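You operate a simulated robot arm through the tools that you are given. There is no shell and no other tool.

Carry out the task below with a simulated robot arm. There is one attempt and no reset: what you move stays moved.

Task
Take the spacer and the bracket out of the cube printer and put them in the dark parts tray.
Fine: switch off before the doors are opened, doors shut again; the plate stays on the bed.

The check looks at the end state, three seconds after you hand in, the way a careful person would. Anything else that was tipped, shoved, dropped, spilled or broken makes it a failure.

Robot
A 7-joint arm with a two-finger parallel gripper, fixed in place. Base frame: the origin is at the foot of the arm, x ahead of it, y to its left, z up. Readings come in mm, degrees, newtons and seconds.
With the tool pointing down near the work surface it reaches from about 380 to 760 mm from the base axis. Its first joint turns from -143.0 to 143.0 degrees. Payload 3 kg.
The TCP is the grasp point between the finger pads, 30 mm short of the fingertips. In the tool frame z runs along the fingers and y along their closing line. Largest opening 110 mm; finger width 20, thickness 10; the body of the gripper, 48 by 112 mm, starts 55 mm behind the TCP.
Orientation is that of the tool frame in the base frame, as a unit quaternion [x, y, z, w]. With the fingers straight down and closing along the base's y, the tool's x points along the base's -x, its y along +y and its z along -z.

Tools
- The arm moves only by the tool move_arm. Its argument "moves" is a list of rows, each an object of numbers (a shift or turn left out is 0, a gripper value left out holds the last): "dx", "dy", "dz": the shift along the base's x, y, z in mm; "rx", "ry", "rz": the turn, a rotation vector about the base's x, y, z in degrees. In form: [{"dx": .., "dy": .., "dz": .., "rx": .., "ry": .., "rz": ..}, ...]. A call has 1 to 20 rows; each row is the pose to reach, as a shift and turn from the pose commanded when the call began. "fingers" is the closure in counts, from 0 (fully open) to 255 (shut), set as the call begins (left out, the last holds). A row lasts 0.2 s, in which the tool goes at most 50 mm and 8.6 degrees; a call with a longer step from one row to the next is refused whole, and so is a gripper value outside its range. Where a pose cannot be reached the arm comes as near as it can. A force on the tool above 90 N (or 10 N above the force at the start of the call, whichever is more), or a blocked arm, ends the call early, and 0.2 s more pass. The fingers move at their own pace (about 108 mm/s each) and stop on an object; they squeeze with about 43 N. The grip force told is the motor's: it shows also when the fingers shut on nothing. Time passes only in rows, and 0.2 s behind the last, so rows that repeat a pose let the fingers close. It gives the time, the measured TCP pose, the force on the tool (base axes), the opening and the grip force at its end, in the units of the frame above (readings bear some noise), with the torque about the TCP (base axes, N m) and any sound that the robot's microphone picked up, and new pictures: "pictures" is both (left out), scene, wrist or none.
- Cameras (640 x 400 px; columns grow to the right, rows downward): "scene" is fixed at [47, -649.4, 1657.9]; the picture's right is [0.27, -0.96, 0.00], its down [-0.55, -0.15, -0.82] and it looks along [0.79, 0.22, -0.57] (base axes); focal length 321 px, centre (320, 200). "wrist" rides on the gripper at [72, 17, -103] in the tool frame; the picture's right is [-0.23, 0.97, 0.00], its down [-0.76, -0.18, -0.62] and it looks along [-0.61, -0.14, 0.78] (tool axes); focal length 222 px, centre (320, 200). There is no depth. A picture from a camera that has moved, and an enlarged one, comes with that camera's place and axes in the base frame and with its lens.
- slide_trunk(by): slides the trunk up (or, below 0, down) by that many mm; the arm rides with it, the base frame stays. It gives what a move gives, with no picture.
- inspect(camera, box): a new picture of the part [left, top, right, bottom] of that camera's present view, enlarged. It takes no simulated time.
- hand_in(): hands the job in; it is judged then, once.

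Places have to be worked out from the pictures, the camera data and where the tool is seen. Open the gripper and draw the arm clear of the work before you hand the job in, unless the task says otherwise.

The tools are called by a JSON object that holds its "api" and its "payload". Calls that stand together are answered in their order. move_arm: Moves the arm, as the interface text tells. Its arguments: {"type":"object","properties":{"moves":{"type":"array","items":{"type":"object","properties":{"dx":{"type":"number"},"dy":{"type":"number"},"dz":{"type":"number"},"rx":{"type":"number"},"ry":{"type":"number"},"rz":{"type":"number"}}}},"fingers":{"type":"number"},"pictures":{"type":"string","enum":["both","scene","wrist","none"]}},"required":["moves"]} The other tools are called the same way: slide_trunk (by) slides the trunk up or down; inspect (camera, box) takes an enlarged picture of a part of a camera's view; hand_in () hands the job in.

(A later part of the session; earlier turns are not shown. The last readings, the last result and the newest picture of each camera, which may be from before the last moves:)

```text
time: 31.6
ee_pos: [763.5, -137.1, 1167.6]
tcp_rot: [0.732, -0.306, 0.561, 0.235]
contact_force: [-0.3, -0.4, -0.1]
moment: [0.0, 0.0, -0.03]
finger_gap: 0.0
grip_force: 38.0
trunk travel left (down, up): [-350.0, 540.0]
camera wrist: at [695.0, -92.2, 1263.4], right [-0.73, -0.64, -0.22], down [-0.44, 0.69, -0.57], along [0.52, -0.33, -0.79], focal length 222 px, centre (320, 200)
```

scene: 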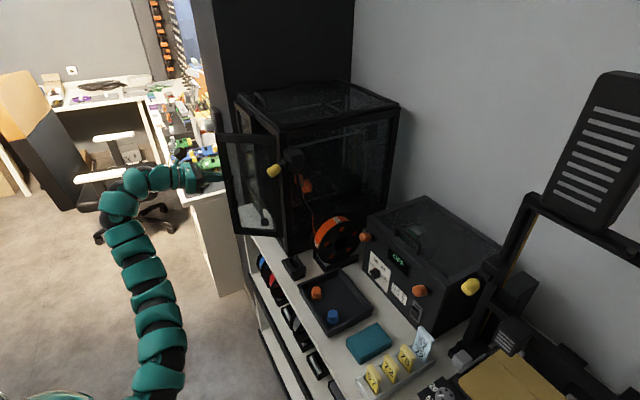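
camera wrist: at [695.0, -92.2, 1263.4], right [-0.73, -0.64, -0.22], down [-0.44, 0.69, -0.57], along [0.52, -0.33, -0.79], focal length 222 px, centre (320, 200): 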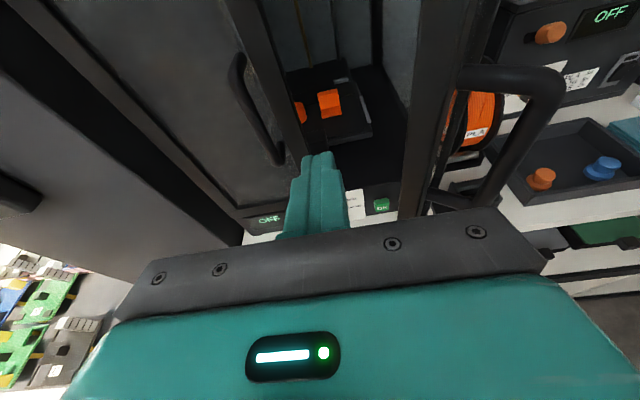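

The closed fingers are now inside the opened door's edge. I push sideways along the printer's front, toward the hinge side, to swing the right door past 90°.

{"api": "move_arm", "payload": {"moves": [{"dx": -10.2, "dy": -9.9}, {"dx": -20.4, "dy": -19.7}, {"dx": -30.5, "dy": -29.5}, {"dx": -40.7, "dy": -39.4}, {"dx": -50.9, "dy": -49.2}, {"dx": -61.1, "dy": -59.1}, {"dx": -71.3, "dy": -69}, {"dx": -81.5, "dy": -78.8}, {"dx": -91.6, "dy": -88.6}, {"dx": -101.8, "dy": -98.5}, {"dx": -112, "dy": -108.3}, {"dx": -122.2, "dy": -118.2}]}}

```text
time: 33.0
ee_pos: [698.1, -177.9, 1164.8]
tcp_rot: [0.74, -0.289, 0.563, 0.228]
contact_force: [-25.0, 51.2, -16.9]
moment: [-0.2, -0.37, -0.61]
finger_gap: 0.0
grip_force: 37.6
trunk travel left (down, up): [-350.0, 540.0]
stopped in row 7: the force on the tool passed its limit at 95 N (the readings are from after the stop); the commanded pose is now the measured one
camera wrist: at [629.2, -134.9, 1263.3], right [-0.71, -0.67, -0.21], down [-0.47, 0.67, -0.57], along [0.52, -0.31, -0.79], focal length 222 px, centre (320, 200)
```

scene: 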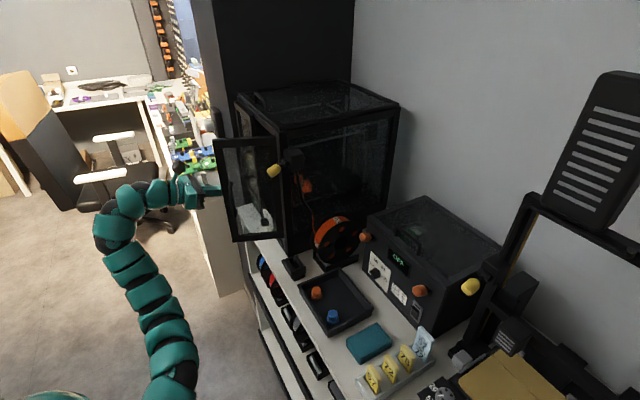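
wrist: 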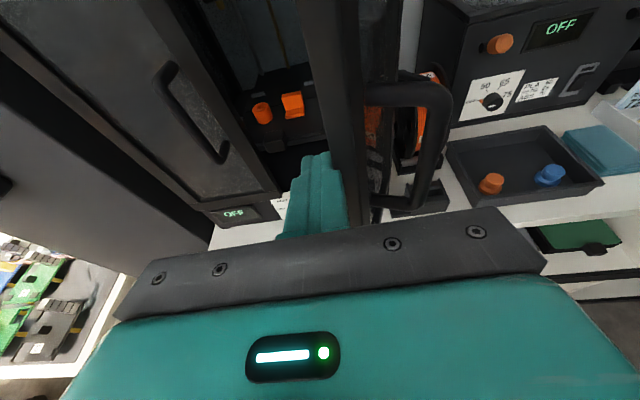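

The push stopped at 95 N with the door at roughly 60–70°, and the reading suggests the door edge is wedging along the finger. I ease off to relieve it and look closely.

{"api": "move_arm", "payload": {"moves": [{"dx": 7, "dy": 7}, {"dx": 14, "dy": 14}, {"dx": 14, "dy": 14}]}}

{"api": "inspect", "payload": {"camera": "wrist", "box": [200, 0, 480, 240]}}

{"api": "inspect", "payload": {"camera": "scene", "box": [170, 100, 330, 260]}}

```text
time: 33.8
ee_pos: [713.3, -171.1, 1167.3]
tcp_rot: [0.737, -0.296, 0.562, 0.231]
contact_force: [-11.8, 34.1, -0.3]
moment: [-0.32, -0.12, -0.36]
finger_gap: 0.0
grip_force: 37.6
trunk travel left (down, up): [-350.0, 540.0]
camera wrist: at [644.6, -127.7, 1263.3], right [-0.72, -0.66, -0.21], down [-0.45, 0.68, -0.57], along [0.52, -0.32, -0.79], focal length 222 px, centre (320, 200)
```

scene: 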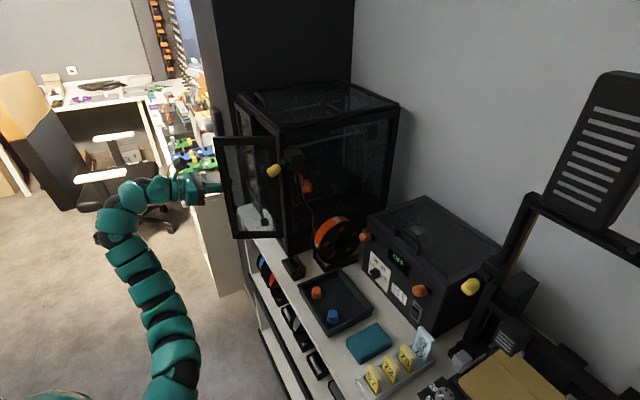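
wrist: 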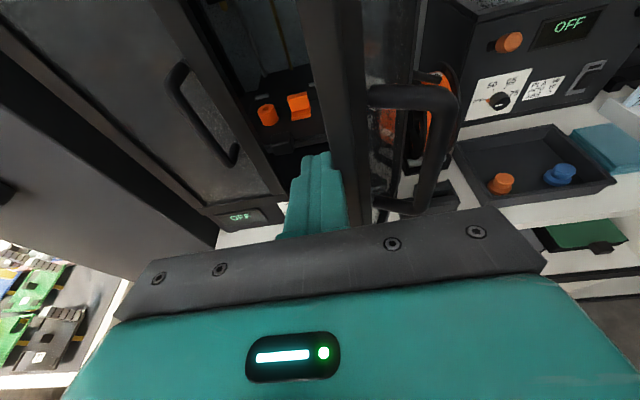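

```text
1.67 times, centred on (340, 120) of wrist
camera zoom: at [644.6, -127.7, 1263.3], right [-0.72, -0.66, -0.21], down [-0.45, 0.68, -0.57], along [0.52, -0.32, -0.79], focal length 370 px, centre (287, 333)
```

zoom: 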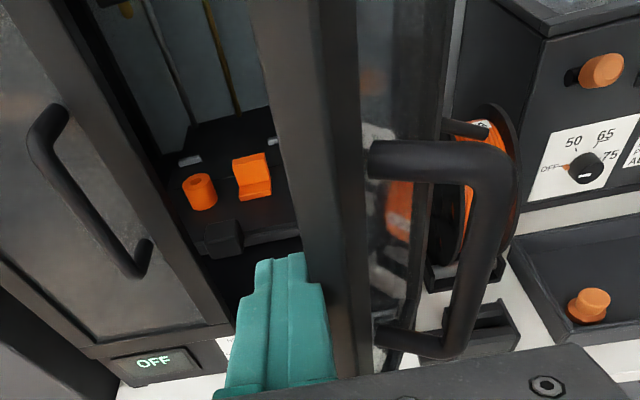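

```text
2.50 times, centred on (250, 180) of scene
camera zoom: at [47.0, -649.4, 1657.9], right [0.27, -0.96, 0.0], down [-0.55, -0.15, -0.82], along [0.79, 0.22, -0.57], focal length 802 px, centre (495, 250)
```

zoom: 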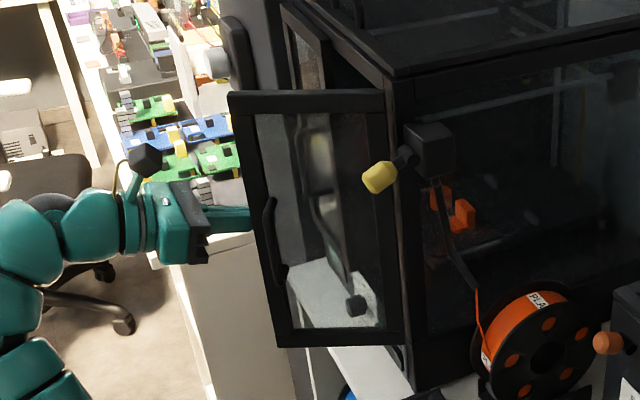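

I hold still a moment to see whether the remaining contact force is real or transient.

{"api": "move_arm", "payload": {"moves": [{"dx": 0}, {"dx": 0}, {"dx": 0}], "pictures": "none"}}

```text
time: 34.6
ee_pos: [713.6, -171.1, 1165.8]
tcp_rot: [0.737, -0.295, 0.562, 0.231]
contact_force: [-11.2, 31.3, 4.2]
moment: [-0.37, -0.09, -0.33]
finger_gap: 0.0
grip_force: 38.5
trunk travel left (down, up): [-350.0, 540.0]
```

The steady force and moment place the contact on the right finger's side at a step in the finger profile: the door edge is catching on that step as it swings outward. I move clear, go 25 mm deeper so the edge rides behind the step, then push along the door's own arc instead of straight sideways.

{"api": "move_arm", "payload": {"moves": [{"dx": 10.8, "dy": 10.4}, {"dx": 19.5, "dy": 1.4}, {"dx": 28.2, "dy": -7.6}, {"dx": 23, "dy": -13}, {"dx": 17.4, "dy": -18}, {"dx": 8, "dy": -21}, {"dx": -1.5, "dy": -24.3}, {"dx": -10.5, "dy": -28.5}, {"dx": -19.4, "dy": -32.9}, {"dx": -28, "dy": -38}, {"dx": -36.2, "dy": -43.6}, {"dx": -44, "dy": -50}, {"dx": -51.6, "dy": -56.3}]}}

```text
time: 35.7
ee_pos: [734.4, -166.1, 1165.7]
tcp_rot: [0.745, -0.277, 0.565, 0.221]
contact_force: [-11.2, 51.2, 5.1]
moment: [-0.59, -0.04, -0.46]
finger_gap: 0.0
grip_force: 37.7
trunk travel left (down, up): [-350.0, 540.0]
stopped in row 5: the force on the tool passed its limit at 93 N (the readings are from after the stop); the commanded pose is now the measured one
camera wrist: at [664.1, -124.0, 1262.9], right [-0.69, -0.69, -0.2], down [-0.49, 0.66, -0.58], along [0.53, -0.3, -0.79], focal length 222 px, centre (320, 200)
```

scene: 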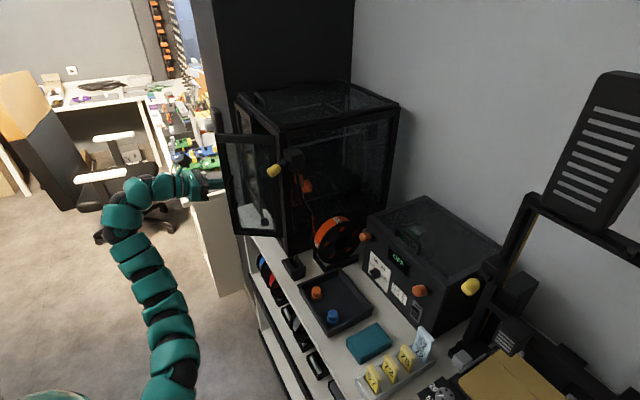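
wrist: 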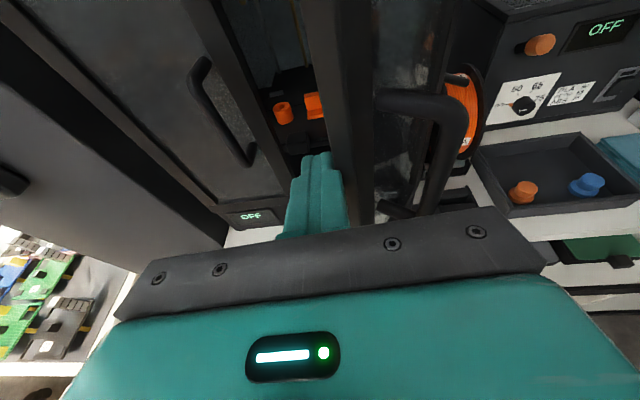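

Re-reading the force direction, it lies along the door's length: my finger was pushing on the end face of the door, not on its inner face. I back off sideways to clear the inner corner, straighten the yaw, go deeper, and check in the picture before pushing again.

{"api": "move_arm", "payload": {"moves": [{"dx": 10, "dy": 10}, {"dx": 20, "dy": 20, "rz": -2}, {"dx": 31, "dy": 30, "rz": -4}, {"dx": 39, "dy": 22, "rz": -4}, {"dx": 47, "dy": 14, "rz": -4}, {"dx": 54, "dy": 6, "rz": -4}, {"dx": 54, "dy": 6, "rz": -4}]}}

```text
time: 37.3
ee_pos: [791.8, -174.0, 1162.1]
tcp_rot: [0.733, -0.313, 0.553, 0.243]
contact_force: [-0.1, 0.3, 0.1]
moment: [-0.04, 0.01, 0.01]
finger_gap: 0.1
grip_force: 37.8
trunk travel left (down, up): [-350.0, 540.0]
camera wrist: at [725.1, -128.2, 1259.9], right [-0.75, -0.62, -0.21], down [-0.43, 0.7, -0.57], along [0.5, -0.34, -0.8], focal length 222 px, centre (320, 200)
```

scene: 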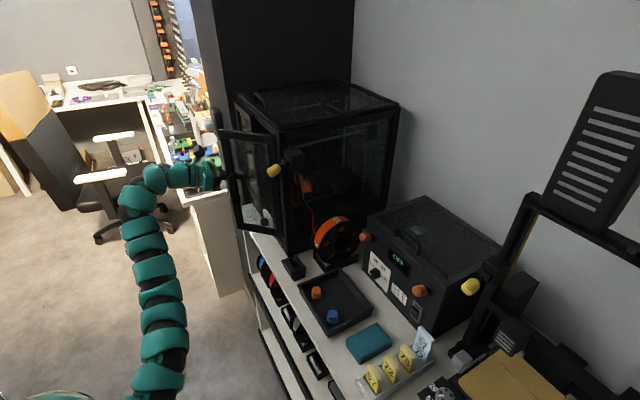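
wrist: 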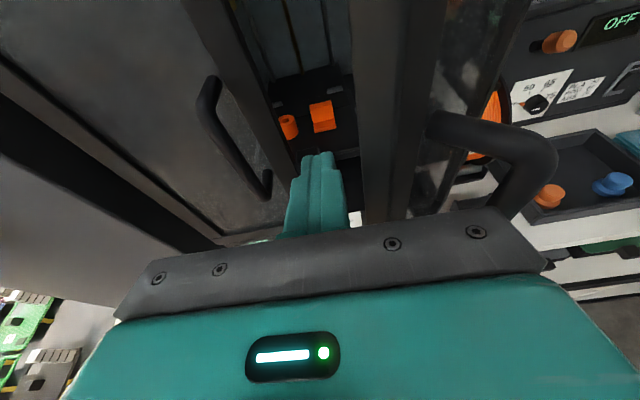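

The fingers are now clearly on the inner side with no contact. I push the door open along its arc, moving with the edge.

{"api": "move_arm", "payload": {"moves": [{"dx": -7.2, "dy": -7}, {"dx": -17.2, "dy": -7.1}, {"dx": -27.2, "dy": -7.2}, {"dx": -37.2, "dy": -8.4}, {"dx": -47.1, "dy": -9.8}, {"dx": -56.9, "dy": -12.2}, {"dx": -66.6, "dy": -14.8}, {"dx": -75.9, "dy": -18.4}, {"dx": -85.1, "dy": -22.3}, {"dx": -94, "dy": -27}, {"dx": -102.7, "dy": -31.8}, {"dx": -111, "dy": -37.6}, {"dx": -119, "dy": -43.5}, {"dx": -126.5, "dy": -50.2}, {"dx": -133.7, "dy": -57}, {"dx": -140.3, "dy": -64.5}, {"dx": -146.6, "dy": -72.2}]}}

```text
time: 40.9
ee_pos: [651.7, -240.0, 1164.7]
tcp_rot: [0.735, -0.309, 0.552, 0.242]
contact_force: [0.0, 27.2, -14.4]
moment: [0.37, 0.23, 0.4]
finger_gap: 0.0
grip_force: 37.3
out of reach, approached as far as the arm can: row 17
trunk travel left (down, up): [-350.0, 540.0]
camera wrist: at [586.4, -193.7, 1261.9], right [-0.75, -0.63, -0.2], down [-0.43, 0.7, -0.57], along [0.5, -0.34, -0.8], focal length 222 px, centre (320, 200)
```

scene: 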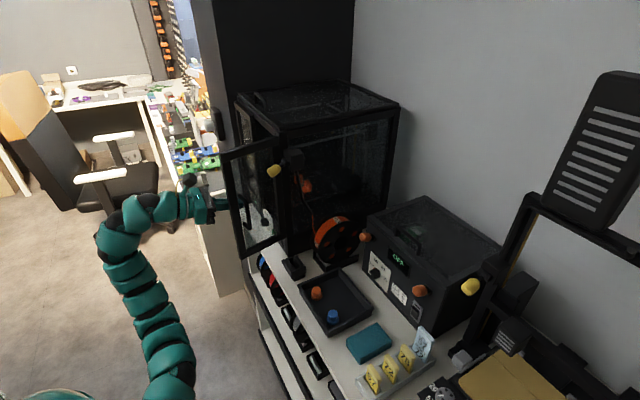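
wrist: 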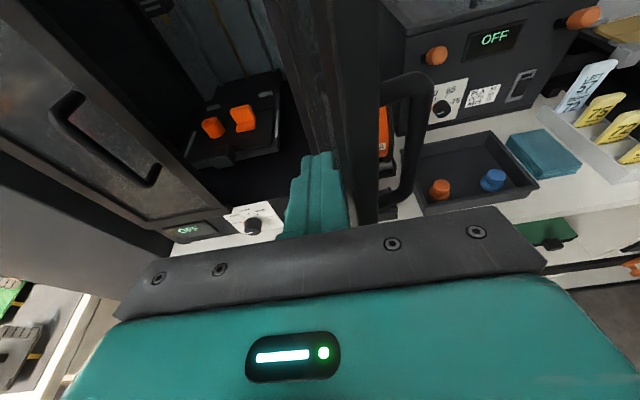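

The right door is now open to about 90° and the interior is in plain view. The spacer needs more room than one door gives, so I will open the left door too. I move off the right door, back out and up, keeping clear of it.

{"api": "move_arm", "payload": {"moves": [{"dx": 10.8, "dy": 10.4}, {"dx": 21.6, "dy": 20.9}, {"dx": 24, "dy": 45}, {"dx": 20, "dy": 75}, {"dx": 12, "dy": 105}, {"dx": 4, "dy": 133}, {"dx": 4, "dy": 133}], "pictures": "both"}}

```text
time: 42.5
ee_pos: [654.0, -112.5, 1164.8]
tcp_rot: [0.732, -0.313, 0.553, 0.244]
contact_force: [0.2, 1.5, 0.4]
moment: [0.02, 0.01, -0.01]
finger_gap: 0.0
grip_force: 37.8
trunk travel left (down, up): [-350.0, 540.0]
camera wrist: at [587.6, -65.6, 1262.3], right [-0.75, -0.62, -0.21], down [-0.43, 0.7, -0.57], along [0.5, -0.34, -0.8], focal length 222 px, centre (320, 200)
```

scene: 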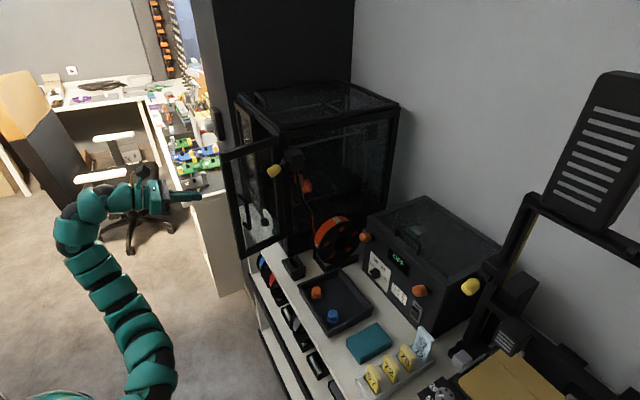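
wrist: 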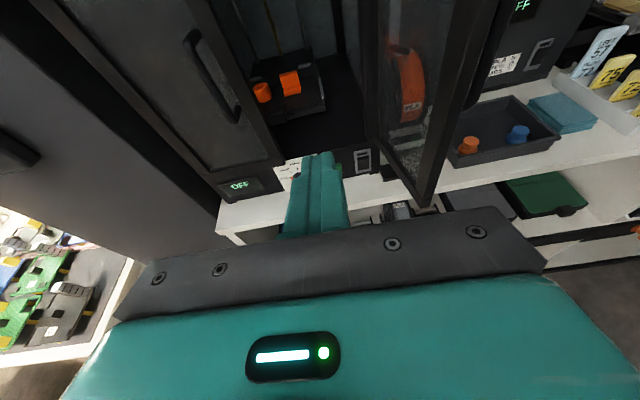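

The door stays open. I zoom into the interior and the left handle to refine positions.

{"api": "inspect", "payload": {"camera": "wrist", "box": [210, 30, 390, 150]}}

{"api": "inspect", "payload": {"camera": "wrist", "box": [120, 0, 300, 130]}}

```text
3.33 times, centred on (300, 90) of wrist
camera zoom: at [587.6, -65.6, 1262.3], right [-0.75, -0.62, -0.21], down [-0.43, 0.7, -0.57], along [0.5, -0.34, -0.8], focal length 740 px, centre (387, 567)
```

zoom: 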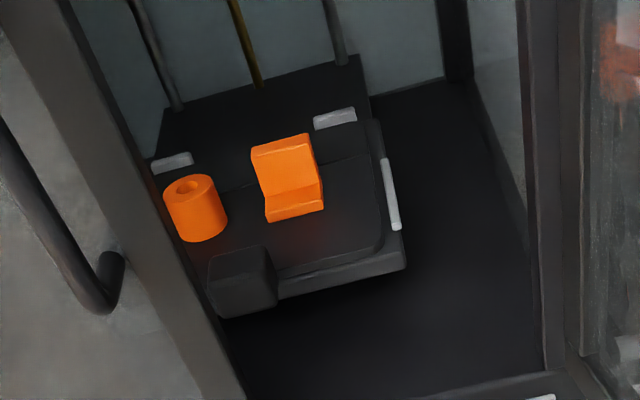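

```text
3.08 times, centred on (210, 65) of wrist
camera zoom: at [587.6, -65.6, 1262.3], right [-0.75, -0.62, -0.21], down [-0.43, 0.7, -0.57], along [0.5, -0.34, -0.8], focal length 684 px, centre (658, 615)
```

zoom: 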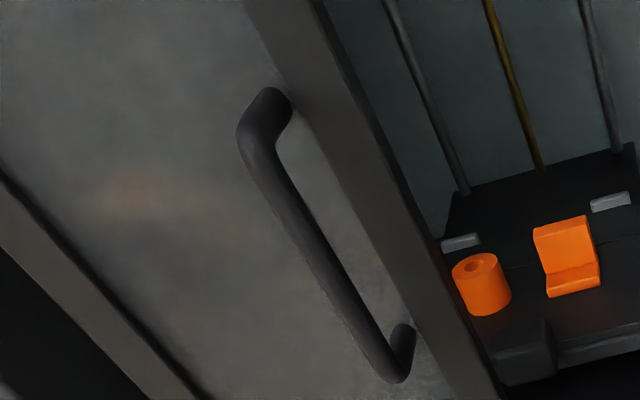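

Inside, the bed is cantilevered from rear rods with the plate clipped on. The spacer (s≈173) sits behind the left door, and a dark block is at the bed's front-left. I raise the trunk 100 mm to reach further left for that door.

{"api": "slide_trunk", "payload": {"by": 100}}

```text
time: 43.9
ee_pos: [654.7, -112.7, 1265.4]
tcp_rot: [0.733, -0.313, 0.553, 0.243]
contact_force: [0.5, 0.2, 0.0]
moment: [-0.01, 0.0, 0.03]
finger_gap: 0.1
grip_force: 37.9
trunk travel left (down, up): [-450.0, 440.0]
```

The left bar refines to (861.5, -167), z 1110–1203. I open the fingers to 60 mm and go to a point about 100 mm in front of it.

{"api": "move_arm", "payload": {"fingers": 116, "moves": [{"dx": 28, "dy": 3, "dz": -20}, {"dx": 56, "dy": 7, "dz": -41}, {"dx": 84, "dy": 10, "dz": -61}, {"dx": 112, "dy": 14, "dz": -82}, {"dx": 140, "dy": 17, "dz": -102}, {"dx": 140, "dy": 17, "dz": -102}], "pictures": "wrist"}}

```text
time: 45.3
ee_pos: [793.1, -96.4, 1161.3]
tcp_rot: [0.733, -0.313, 0.553, 0.243]
contact_force: [0.4, 0.7, 0.2]
moment: [-0.04, -0.02, 0.0]
finger_gap: 60.3
grip_force: 0.1
trunk travel left (down, up): [-450.0, 440.0]
camera wrist: at [727.4, -49.9, 1259.6], right [-0.75, -0.62, -0.21], down [-0.43, 0.7, -0.57], along [0.5, -0.34, -0.8], focal length 222 px, centre (320, 200)
```

wrist: 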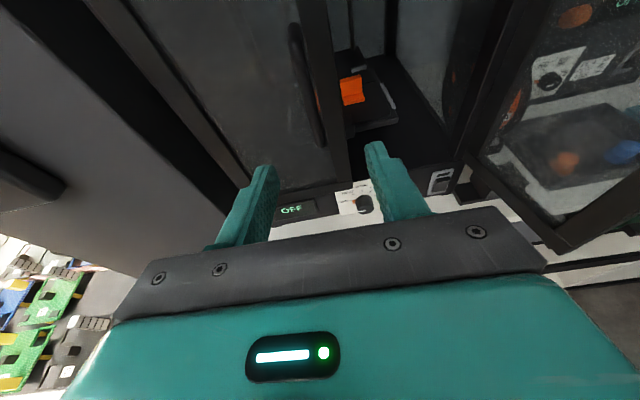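

The left bar lines up between the fingers just like the first one did. I advance onto it.

{"api": "move_arm", "payload": {"moves": [{"dx": 15, "dy": -16}, {"dx": 30, "dy": -32}, {"dx": 45, "dy": -48}, {"dx": 60.2, "dy": -64.2}, {"dx": 60.2, "dy": -64.2}], "pictures": "wrist"}}

```text
time: 46.5
ee_pos: [853.9, -160.0, 1163.4]
tcp_rot: [0.733, -0.313, 0.554, 0.243]
contact_force: [0.3, -0.2, 0.3]
moment: [0.03, 0.03, -0.02]
finger_gap: 59.9
grip_force: 0.1
trunk travel left (down, up): [-450.0, 440.0]
camera wrist: at [787.6, -113.4, 1261.0], right [-0.75, -0.63, -0.21], down [-0.43, 0.7, -0.57], along [0.5, -0.34, -0.8], focal length 222 px, centre (320, 200)
```

wrist: 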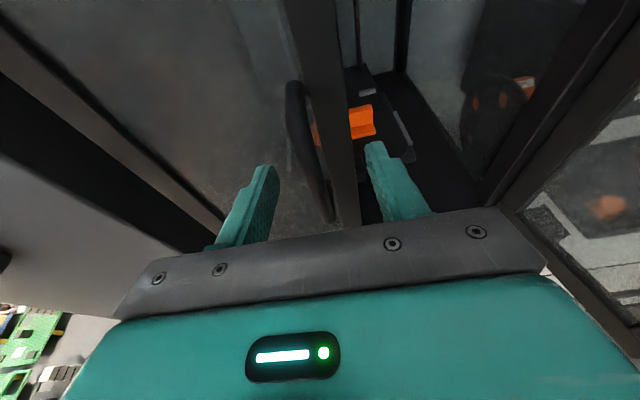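

The bar is between the fingers; I close on it.

{"api": "move_arm", "payload": {"fingers": 255, "moves": [{"dx": 0}, {"dx": 0}, {"dx": 0}, {"dx": 0}], "pictures": "none"}}

```text
time: 47.5
ee_pos: [855.3, -157.5, 1163.7]
tcp_rot: [0.733, -0.311, 0.555, 0.243]
contact_force: [14.7, 8.1, 6.7]
moment: [0.62, -0.27, 0.16]
finger_gap: 10.5
grip_force: 45.3
trunk travel left (down, up): [-450.0, 440.0]
```

Gripped. I pull the left door along its arc (hinge near (990, -104)), letting the bar turn in the pads, to about 30°.

{"api": "move_arm", "payload": {"moves": [{"dx": -2.6, "dy": 5.7, "rz": -1}, {"dx": -4.8, "dy": 11.4, "rz": -2}, {"dx": -6.8, "dy": 17.2, "rz": -2.5}, {"dx": -8.6, "dy": 23.1, "rz": -3.3}, {"dx": -11.3, "dy": 35.1, "rz": -5}, {"dx": -13, "dy": 47.4, "rz": -6.7}, {"dx": -13.6, "dy": 59.7, "rz": -8.3}, {"dx": -13.1, "dy": 72, "rz": -10}]}}

```text
time: 49.3
ee_pos: [842.6, -94.8, 1160.3]
tcp_rot: [0.705, -0.369, 0.534, 0.286]
contact_force: [38.7, 0.0, 30.4]
moment: [-0.01, -0.85, 0.33]
finger_gap: 11.1
grip_force: 44.6
out of reach, approached as far as the arm can: row 8
trunk travel left (down, up): [-450.0, 440.0]
camera wrist: at [784.4, -39.2, 1258.5], right [-0.84, -0.5, -0.21], down [-0.31, 0.76, -0.57], along [0.44, -0.41, -0.8], focal length 222 px, centre (320, 200)
```

scene: 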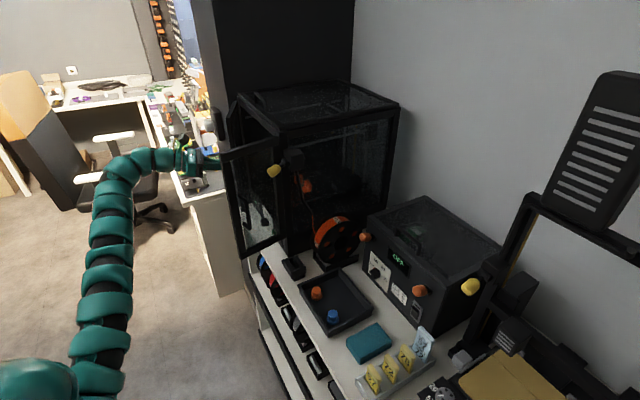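
wrist: 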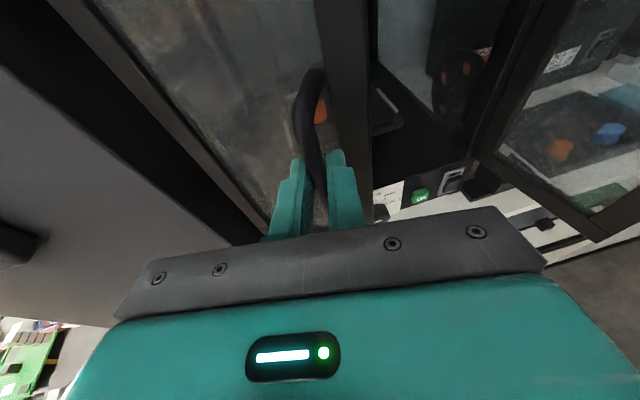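

The left door is about 27° open and the arm is at its reach limit there. I release the bar and back straight off it.

{"api": "move_arm", "payload": {"fingers": 116, "moves": [{"dx": 0}, {"dx": 0}, {"dx": -11, "dy": 16}, {"dx": -22, "dy": 32}, {"dx": -33, "dy": 48}, {"dx": -50, "dy": 52}], "pictures": "wrist"}}

```text
time: 50.7
ee_pos: [789.2, -39.6, 1160.0]
tcp_rot: [0.702, -0.375, 0.53, 0.292]
contact_force: [-0.4, -0.3, -0.3]
moment: [0.0, 0.01, -0.01]
finger_gap: 59.9
grip_force: 0.0
trunk travel left (down, up): [-450.0, 440.0]
camera wrist: at [732.4, 16.8, 1257.9], right [-0.85, -0.49, -0.21], down [-0.3, 0.77, -0.57], along [0.43, -0.42, -0.8], focal length 222 px, centre (320, 200)
```

wrist: 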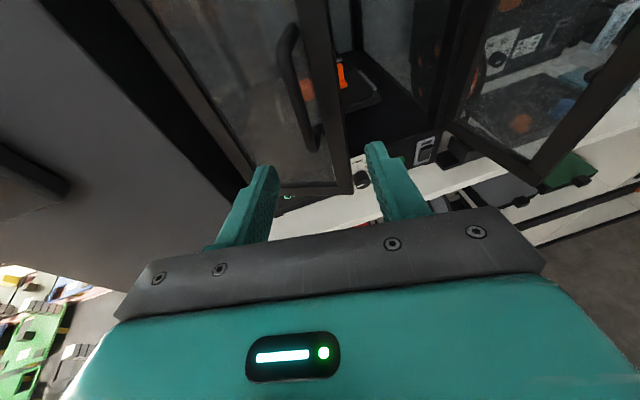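

The left door holds its position. I close the fingers, turn the tool to about -32° heading and move in front of the gap between the doors.

{"api": "move_arm", "payload": {"fingers": 255, "moves": [{"dx": -8, "dy": -14, "rz": 4}, {"dx": -15, "dy": -29, "rz": 8}, {"dx": -22, "dy": -43, "rz": 12}, {"dx": -28, "dy": -58, "rz": 16}, {"dx": -34, "dy": -72, "rz": 20}, {"dx": -39, "dy": -87, "rz": 24}, {"dx": -39, "dy": -87, "rz": 24}], "pictures": "wrist"}}

```text
time: 52.3
ee_pos: [752.4, -129.9, 1160.7]
tcp_rot: [0.765, -0.221, 0.579, 0.174]
contact_force: [-0.1, 0.0, 0.3]
moment: [0.04, 0.02, -0.02]
finger_gap: 0.0
grip_force: 37.2
trunk travel left (down, up): [-450.0, 440.0]
camera wrist: at [676.7, -100.9, 1259.0], right [-0.58, -0.79, -0.21], down [-0.59, 0.58, -0.57], along [0.57, -0.21, -0.8], focal length 222 px, centre (320, 200)
```

wrist: 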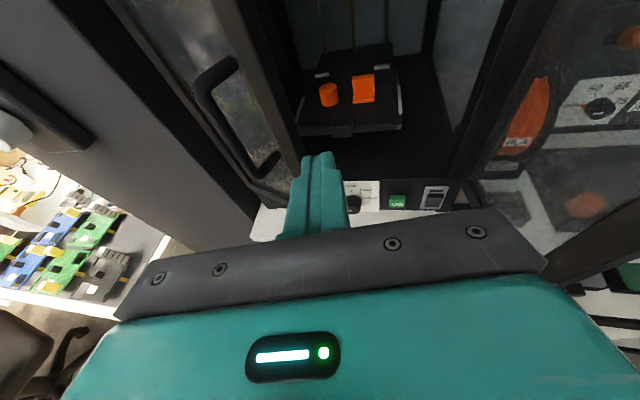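

The view inside is clear: bed, plate, spacer, bracket. I insert the closed fingers just past the left door's inner corner.

{"api": "move_arm", "payload": {"moves": [{"dx": 15, "dy": -12}, {"dx": 29, "dy": -24}, {"dx": 44, "dy": -36}, {"dx": 58, "dy": -47}, {"dx": 73, "dy": -59}, {"dx": 87.5, "dy": -71}, {"dx": 87.5, "dy": -71}], "pictures": "wrist"}}

{"api": "inspect", "payload": {"camera": "wrist", "box": [220, 20, 460, 220]}}

```text
time: 53.9
ee_pos: [837.8, -199.6, 1162.1]
tcp_rot: [0.765, -0.221, 0.58, 0.173]
contact_force: [1.0, -0.7, 0.0]
moment: [0.0, 0.02, -0.01]
finger_gap: 0.1
grip_force: 38.0
trunk travel left (down, up): [-450.0, 440.0]
camera wrist: at [761.8, -171.1, 1259.0], right [-0.58, -0.79, -0.21], down [-0.58, 0.58, -0.57], along [0.57, -0.21, -0.8], focal length 222 px, centre (320, 200)
```

wrist: 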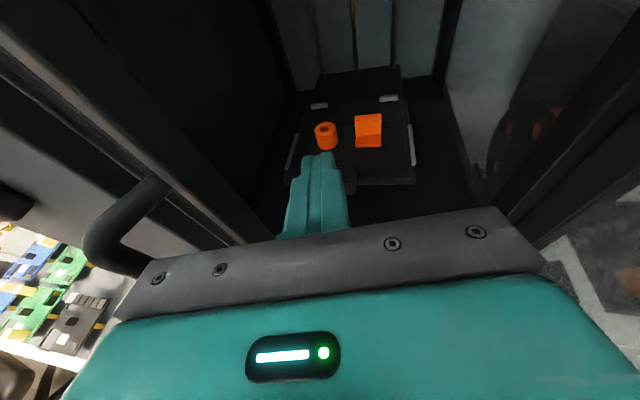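

```text
2.00 times, centred on (340, 120) of wrist
camera zoom: at [761.8, -171.1, 1259.0], right [-0.58, -0.79, -0.21], down [-0.58, 0.58, -0.57], along [0.57, -0.21, -0.8], focal length 444 px, centre (280, 360)
```

zoom: 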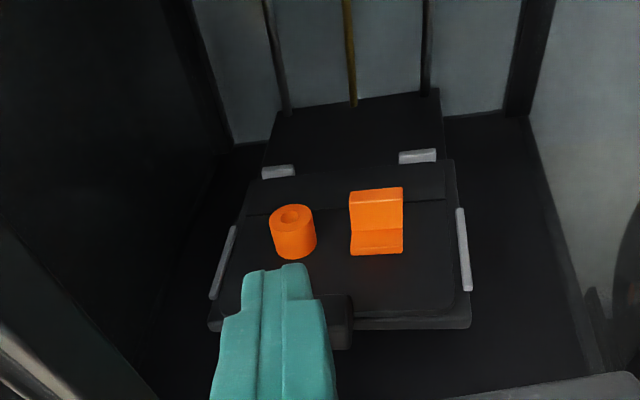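

The wrist camera now shows the bed well. Combined with the scene view, the spacer is at about (997, -304), Ø36 × 30 mm, on the plate at z≈1033. The bracket is centred at about (959, -349), 35 mm wide, with its wall at the back. Next I push the left door further open from inside along its arc.

{"api": "move_arm", "payload": {"moves": [{"dx": 5.7, "dy": 5.6}, {"dx": 2, "dy": 15}, {"dx": -1.3, "dy": 24.3}, {"dx": -3.8, "dy": 34}, {"dx": -6, "dy": 43.8}, {"dx": -7.4, "dy": 53.7}, {"dx": -8.3, "dy": 63.6}, {"dx": -8.3, "dy": 73.6}, {"dx": -8.1, "dy": 83.7}, {"dx": -7, "dy": 93.6}, {"dx": -5.5, "dy": 103.5}, {"dx": -3.2, "dy": 113.2}, {"dx": -0.5, "dy": 122.9}]}}

```text
time: 56.7
ee_pos: [838.0, -77.5, 1163.1]
tcp_rot: [0.765, -0.222, 0.579, 0.174]
contact_force: [0.2, 0.6, -0.2]
moment: [-0.02, 0.02, -0.03]
finger_gap: 0.1
grip_force: 37.8
trunk travel left (down, up): [-450.0, 440.0]
camera wrist: at [762.3, -48.5, 1259.5], right [-0.58, -0.79, -0.21], down [-0.58, 0.58, -0.57], along [0.57, -0.21, -0.8], focal length 222 px, centre (320, 200)
```

scene: 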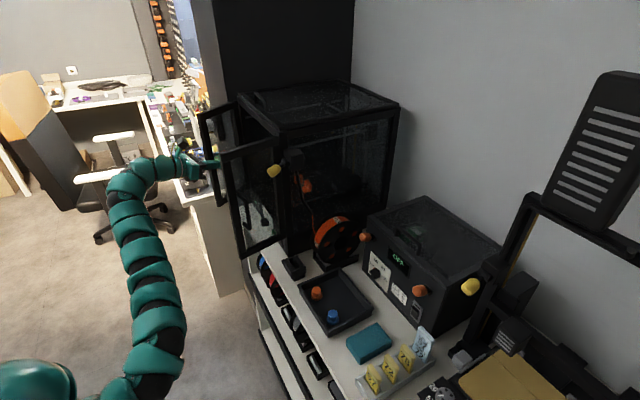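
wrist: 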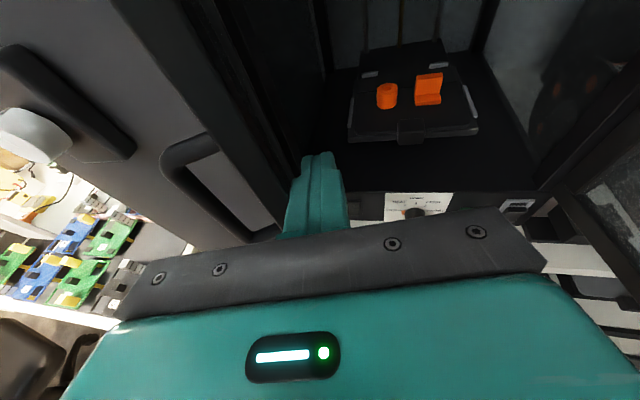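

Both doors are open wide enough now. I pull back from the left door to a central spot in front of the opening, heading -38° and pitched a bit more down.

{"api": "move_arm", "payload": {"moves": [{"dx": -18, "dy": -9, "rz": -1}, {"dx": -36, "dy": -18, "rx": 0.7, "ry": 1, "rz": -2}, {"dx": -54, "dy": -28, "rx": 1.4, "ry": 2, "rz": -3}, {"dx": -72, "dy": -40, "rx": 2.2, "ry": 3, "rz": -4}, {"dx": -88, "dy": -54, "rx": 2.9, "ry": 4.1, "rz": -5}, {"dx": -100, "dy": -68, "rx": 2.9, "ry": 4.1, "rz": -5}, {"dx": -100, "dy": -68, "rx": 2.9, "ry": 4.1, "rz": -5}]}}

```text
time: 58.3
ee_pos: [738.4, -146.2, 1161.3]
tcp_rot: [0.779, -0.264, 0.536, 0.188]
contact_force: [0.1, 0.6, -0.1]
moment: [-0.01, 0.01, 0.02]
finger_gap: 0.0
grip_force: 37.6
trunk travel left (down, up): [-450.0, 440.0]
camera wrist: at [672.7, -116.5, 1266.4], right [-0.66, -0.72, -0.2], down [-0.57, 0.66, -0.49], along [0.49, -0.21, -0.85], focal length 222 px, centre (320, 200)
```

scene: 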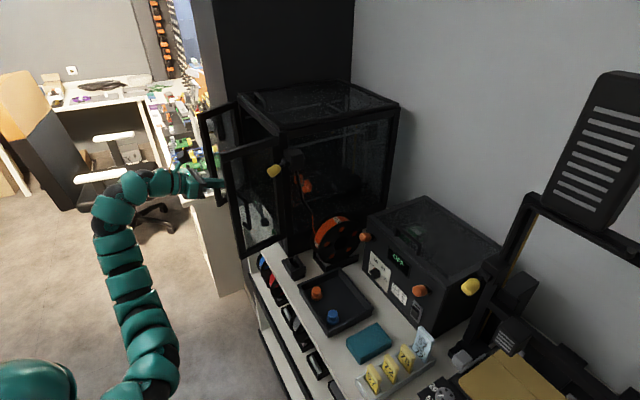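
wrist: 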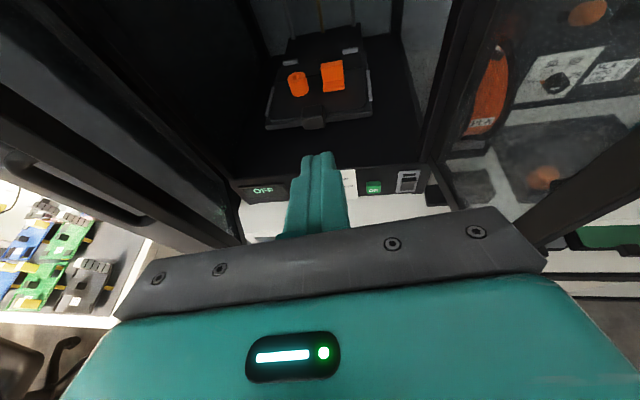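

Central position reached. To be able to extend deep into the printer I raise the trunk by 150 mm here, outside, then test bringing the tool back down.

{"api": "slide_trunk", "payload": {"by": 150}}

{"api": "move_arm", "payload": {"moves": [{"dz": -30}, {"dz": -60}, {"dz": -90}, {"dz": -120}, {"dz": -150}, {"dz": -180}, {"dz": -200}, {"dz": -200}]}}

```text
time: 60.0
ee_pos: [737.7, -147.1, 1312.2]
tcp_rot: [0.779, -0.263, 0.537, 0.188]
contact_force: [0.0, 0.2, 0.7]
moment: [0.01, -0.01, -0.01]
finger_gap: 0.0
grip_force: 37.5
trunk travel left (down, up): [-600.0, 290.0]
```

```text
time: 61.8
ee_pos: [738.1, -144.8, 1112.1]
tcp_rot: [0.778, -0.264, 0.537, 0.189]
contact_force: [-0.8, -0.3, -0.4]
moment: [0.02, -0.01, 0.04]
finger_gap: 0.0
grip_force: 37.7
trunk travel left (down, up): [-600.0, 290.0]
camera wrist: at [672.2, -115.2, 1217.2], right [-0.66, -0.72, -0.2], down [-0.57, 0.66, -0.49], along [0.49, -0.21, -0.84], focal length 222 px, centre (320, 200)
```

scene: 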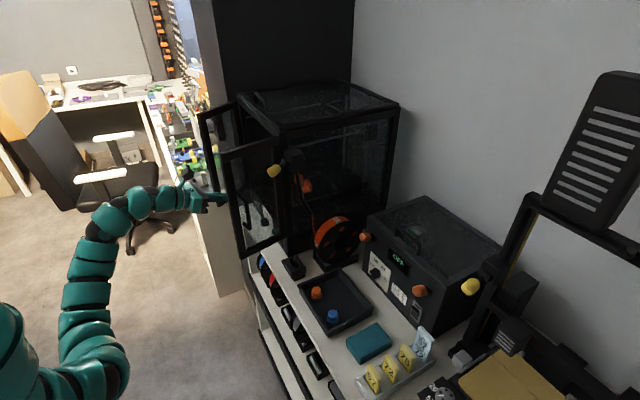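
wrist: 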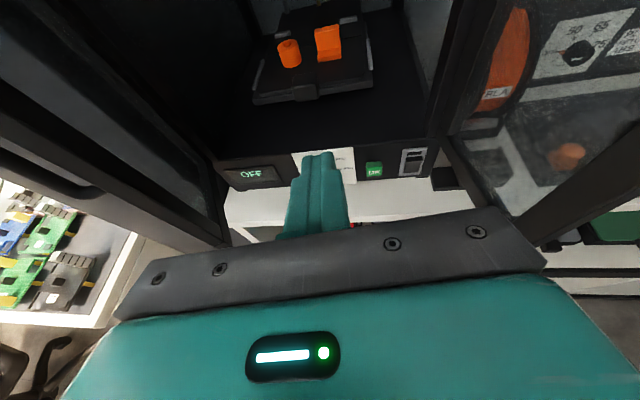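

Everything is reachable with the trunk here. I raise it 60 mm more for margin and come back down to z≈1100, also opening the fingers to 48 mm for the bracket.

{"api": "slide_trunk", "payload": {"by": 60}}

{"api": "move_arm", "payload": {"fingers": 144, "moves": [{"dz": -25}, {"dz": -50}, {"dz": -72}, {"dz": -72}], "pictures": "wrist"}}

```text
time: 62.8
ee_pos: [738.1, -145.7, 1172.8]
tcp_rot: [0.779, -0.264, 0.537, 0.189]
contact_force: [1.0, -0.3, -0.8]
moment: [-0.02, -0.02, -0.02]
finger_gap: 0.0
grip_force: 37.9
trunk travel left (down, up): [-660.0, 230.0]
```

```text
time: 63.8
ee_pos: [737.9, -144.7, 1099.2]
tcp_rot: [0.779, -0.262, 0.538, 0.188]
contact_force: [0.5, -0.3, 0.2]
moment: [0.0, -0.01, 0.02]
finger_gap: 47.7
grip_force: 0.0
trunk travel left (down, up): [-660.0, 230.0]
camera wrist: at [672.1, -114.2, 1204.3], right [-0.66, -0.72, -0.2], down [-0.57, 0.66, -0.49], along [0.49, -0.21, -0.84], focal length 222 px, centre (320, 200)
```

wrist: 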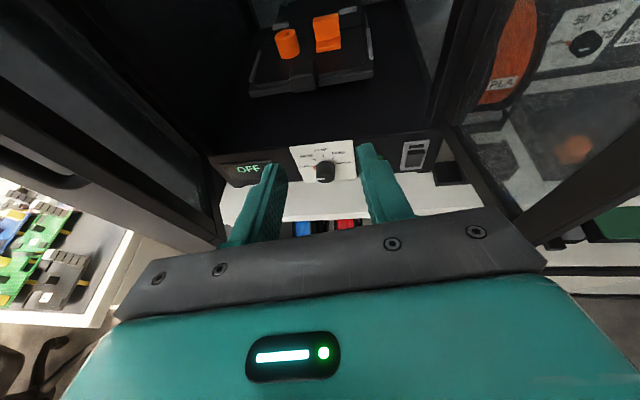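

Still within reach. I move the hand straight into the printer at z≈1100, to about 90 mm short of the bracket, pitching to 27°, and look again.

{"api": "move_arm", "payload": {"moves": [{"dx": 15, "dy": -14.5, "rx": 1.3, "ry": 1.6, "rz": -0.7}, {"dx": 30, "dy": -29, "rx": 2.7, "ry": 3.3, "rz": -1.3}, {"dx": 45, "dy": -43, "rx": 4, "ry": 4.9, "rz": -2}, {"dx": 60, "dy": -58, "rx": 4, "ry": 4.9, "rz": -2}, {"dx": 75, "dy": -72, "rx": 4, "ry": 4.9, "rz": -2}, {"dx": 90, "dy": -87, "rx": 4, "ry": 4.9, "rz": -2}, {"dx": 105, "dy": -101, "rx": 4, "ry": 4.9, "rz": -2}, {"dx": 120, "dy": -116, "rx": 4, "ry": 4.9, "rz": -2}, {"dx": 134, "dy": -130, "rx": 4, "ry": 4.9, "rz": -2}, {"dx": 148, "dy": -143, "rx": 4, "ry": 4.9, "rz": -2}, {"dx": 148, "dy": -143, "rx": 4, "ry": 4.9, "rz": -2}]}}

{"api": "inspect", "payload": {"camera": "wrist", "box": [220, 20, 460, 220]}}

```text
time: 66.2
ee_pos: [885.6, -288.0, 1102.0]
tcp_rot: [0.803, -0.286, 0.49, 0.18]
contact_force: [0.9, -0.1, 0.6]
moment: [-0.02, 0.01, 0.0]
finger_gap: 48.0
grip_force: 0.1
trunk travel left (down, up): [-660.0, 230.0]
camera wrist: at [830.7, -264.4, 1212.7], right [-0.7, -0.69, -0.19], down [-0.58, 0.71, -0.4], along [0.41, -0.17, -0.9], focal length 222 px, centre (320, 200)
```

scene: 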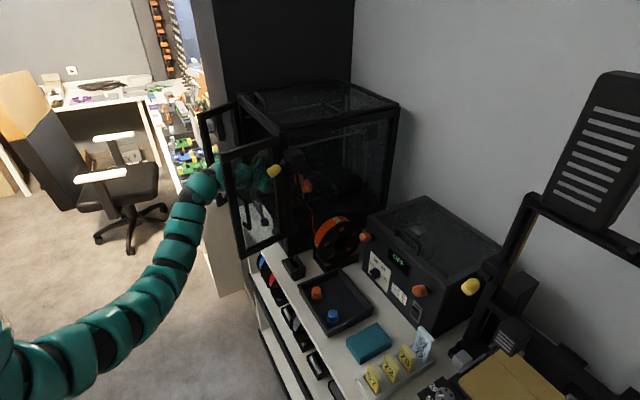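
wrist: 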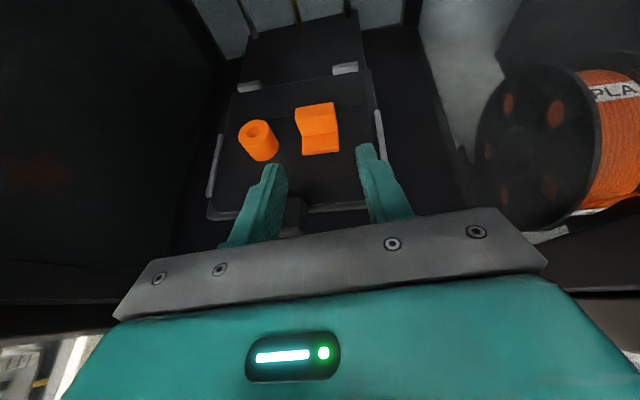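

```text
2.00 times, centred on (340, 120) of wrist
camera zoom: at [830.7, -264.4, 1212.7], right [-0.7, -0.69, -0.19], down [-0.58, 0.71, -0.4], along [0.41, -0.17, -0.9], focal length 444 px, centre (280, 360)
```

zoom: 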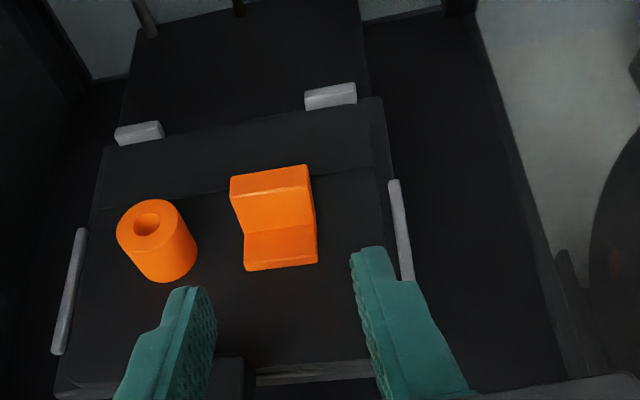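

The view is very clear and readings match the model: the bracket is 36 mm wide, aligned with the printer, its front at n≈-137 and centred at s≈111. I advance halfway down toward it, turning 3° to line up, and check the symmetry.

{"api": "move_arm", "payload": {"moves": [{"dx": 12, "dy": -9, "dz": -7, "rz": -1}, {"dx": 24, "dy": -19, "dz": -14, "rz": -2}, {"dx": 36, "dy": -28, "dz": -21, "rz": -3}, {"dx": 36, "dy": -28, "dz": -21, "rz": -3}], "pictures": "wrist"}}

{"api": "inspect", "payload": {"camera": "wrist", "box": [220, 20, 460, 220]}}

```text
time: 67.2
ee_pos: [922.1, -316.7, 1079.9]
tcp_rot: [0.795, -0.308, 0.486, 0.193]
contact_force: [0.0, -0.3, -0.5]
moment: [0.01, 0.01, -0.02]
finger_gap: 48.1
grip_force: 0.1
trunk travel left (down, up): [-660.0, 230.0]
camera wrist: at [868.0, -289.6, 1191.9], right [-0.74, -0.65, -0.19], down [-0.55, 0.74, -0.4], along [0.4, -0.19, -0.9], focal length 222 px, centre (320, 200)
```

wrist: 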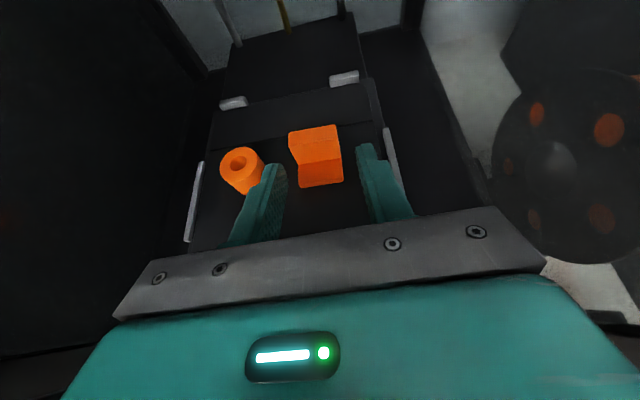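

```text
2.00 times, centred on (340, 120) of wrist
camera zoom: at [868.0, -289.6, 1191.9], right [-0.74, -0.65, -0.19], down [-0.55, 0.74, -0.4], along [0.4, -0.19, -0.9], focal length 444 px, centre (280, 360)
```

zoom: 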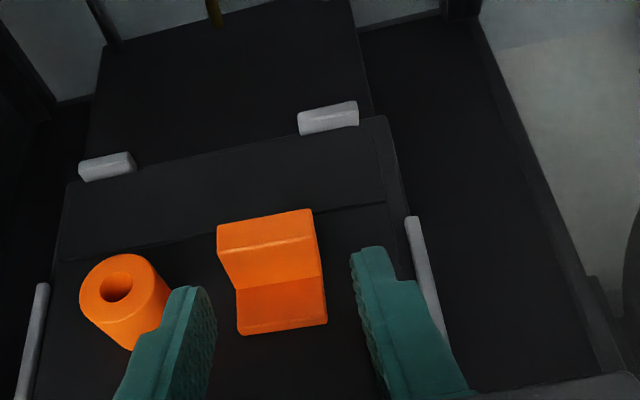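

The bracket is inside the finger span and the numbers repeat within 1 mm. I finish the approach so the pads sit on both sides of its upright wall.

{"api": "move_arm", "payload": {"moves": [{"dx": 11, "dy": -8, "dz": -6}, {"dx": 22, "dy": -17.5, "dz": -13}, {"dx": 32, "dy": -26, "dz": -19}, {"dx": 32, "dy": -26, "dz": -19}], "pictures": "wrist"}}

{"api": "inspect", "payload": {"camera": "wrist", "box": [220, 60, 460, 260]}}

```text
time: 68.2
ee_pos: [954.2, -342.8, 1061.8]
tcp_rot: [0.795, -0.307, 0.486, 0.193]
contact_force: [-0.5, 0.5, 0.1]
moment: [-0.02, -0.01, 0.01]
finger_gap: 47.5
grip_force: 0.0
trunk travel left (down, up): [-660.0, 230.0]
camera wrist: at [900.1, -315.2, 1172.4], right [-0.74, -0.65, -0.19], down [-0.54, 0.74, -0.4], along [0.4, -0.19, -0.9], focal length 222 px, centre (320, 200)
```

wrist: 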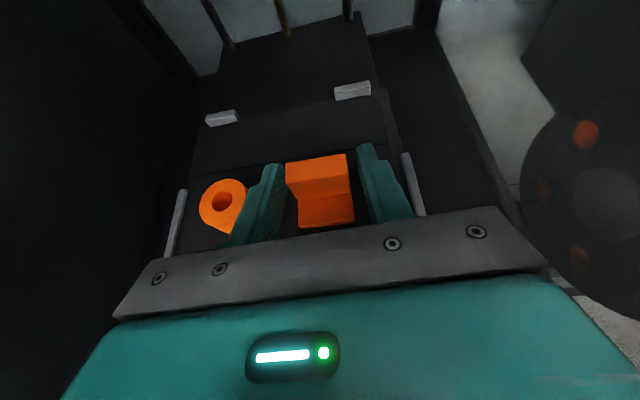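

```text
2.00 times, centred on (340, 160) of wrist
camera zoom: at [900.1, -315.2, 1172.4], right [-0.74, -0.65, -0.19], down [-0.54, 0.74, -0.4], along [0.4, -0.19, -0.9], focal length 444 px, centre (280, 280)
```

zoom: 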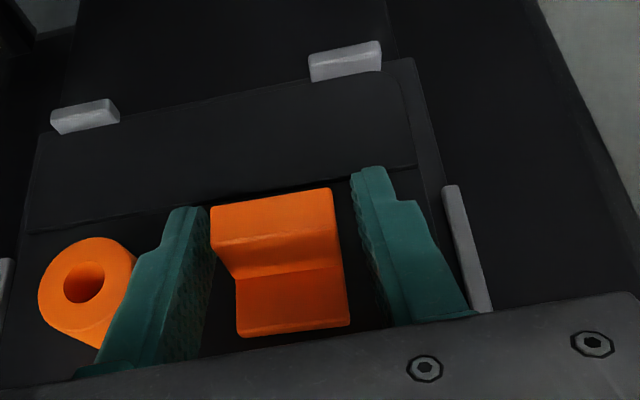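

The bracket is between the pads and the spacer isn't touched. I close the gripper.

{"api": "move_arm", "payload": {"fingers": 255, "moves": [{"dx": 0}, {"dx": 0}, {"dx": 0}, {"dx": 0}], "pictures": "wrist"}}

{"api": "inspect", "payload": {"camera": "wrist", "box": [180, 60, 460, 260]}}

```text
time: 69.2
ee_pos: [954.1, -342.1, 1061.0]
tcp_rot: [0.795, -0.307, 0.486, 0.193]
contact_force: [1.1, 0.0, 2.3]
moment: [-0.02, -0.04, 0.0]
finger_gap: 34.6
grip_force: 42.7
trunk travel left (down, up): [-660.0, 230.0]
camera wrist: at [899.9, -315.2, 1172.5], right [-0.74, -0.65, -0.19], down [-0.55, 0.74, -0.4], along [0.4, -0.19, -0.9], focal length 222 px, centre (320, 200)
```

wrist: 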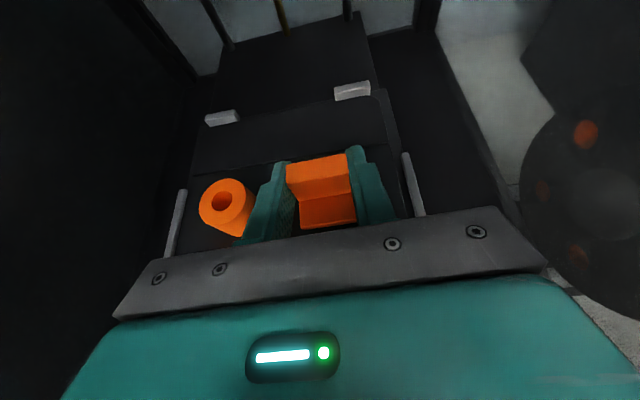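

```text
2.00 times, centred on (320, 160) of wrist
camera zoom: at [899.9, -315.2, 1172.5], right [-0.74, -0.65, -0.19], down [-0.55, 0.74, -0.4], along [0.4, -0.19, -0.9], focal length 444 px, centre (320, 280)
```

zoom: 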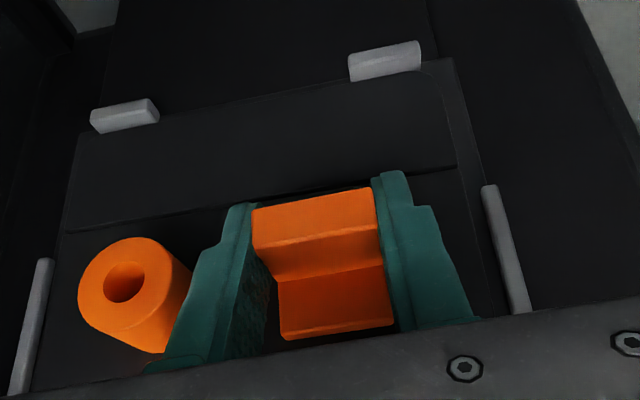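

Gripped at 34.6 mm. I lift straight up slowly, watching the force in case the part sticks to the plate.

{"api": "move_arm", "payload": {"moves": [{"dz": 3}, {"dz": 6}, {"dz": 10}, {"dz": 14}, {"dz": 18}, {"dz": 22}], "pictures": "wrist"}}

{"api": "inspect", "payload": {"camera": "wrist", "box": [180, 60, 460, 260]}}

```text
time: 70.6
ee_pos: [954.0, -341.9, 1083.6]
tcp_rot: [0.795, -0.308, 0.486, 0.194]
contact_force: [0.3, -0.1, -0.2]
moment: [0.01, 0.01, 0.0]
finger_gap: 34.9
grip_force: 42.5
trunk travel left (down, up): [-660.0, 230.0]
camera wrist: at [900.4, -315.0, 1194.6], right [-0.74, -0.65, -0.19], down [-0.54, 0.74, -0.4], along [0.4, -0.19, -0.9], focal length 222 px, centre (320, 200)
```

wrist: 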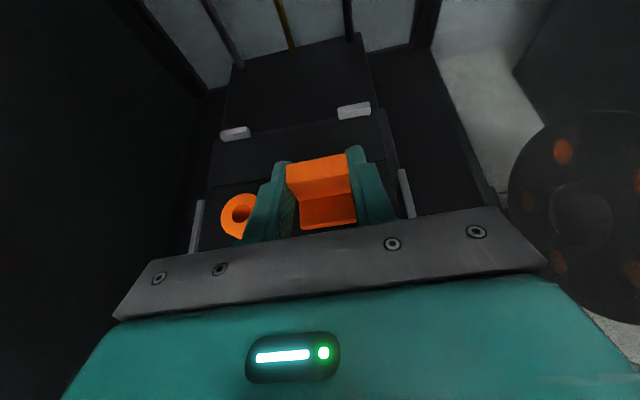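

```text
2.00 times, centred on (320, 160) of wrist
camera zoom: at [900.4, -315.0, 1194.6], right [-0.74, -0.65, -0.19], down [-0.54, 0.74, -0.4], along [0.4, -0.19, -0.9], focal length 444 px, centre (320, 280)
```

zoom: 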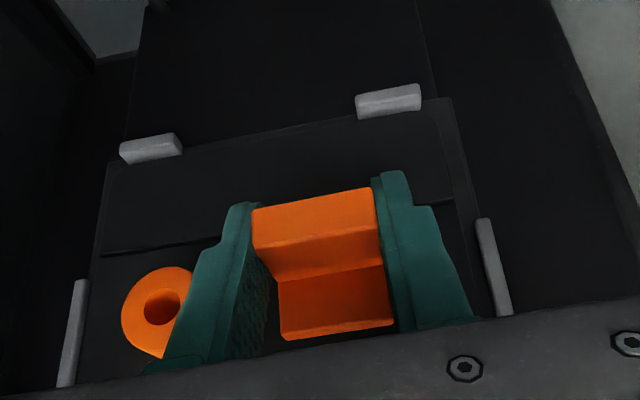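

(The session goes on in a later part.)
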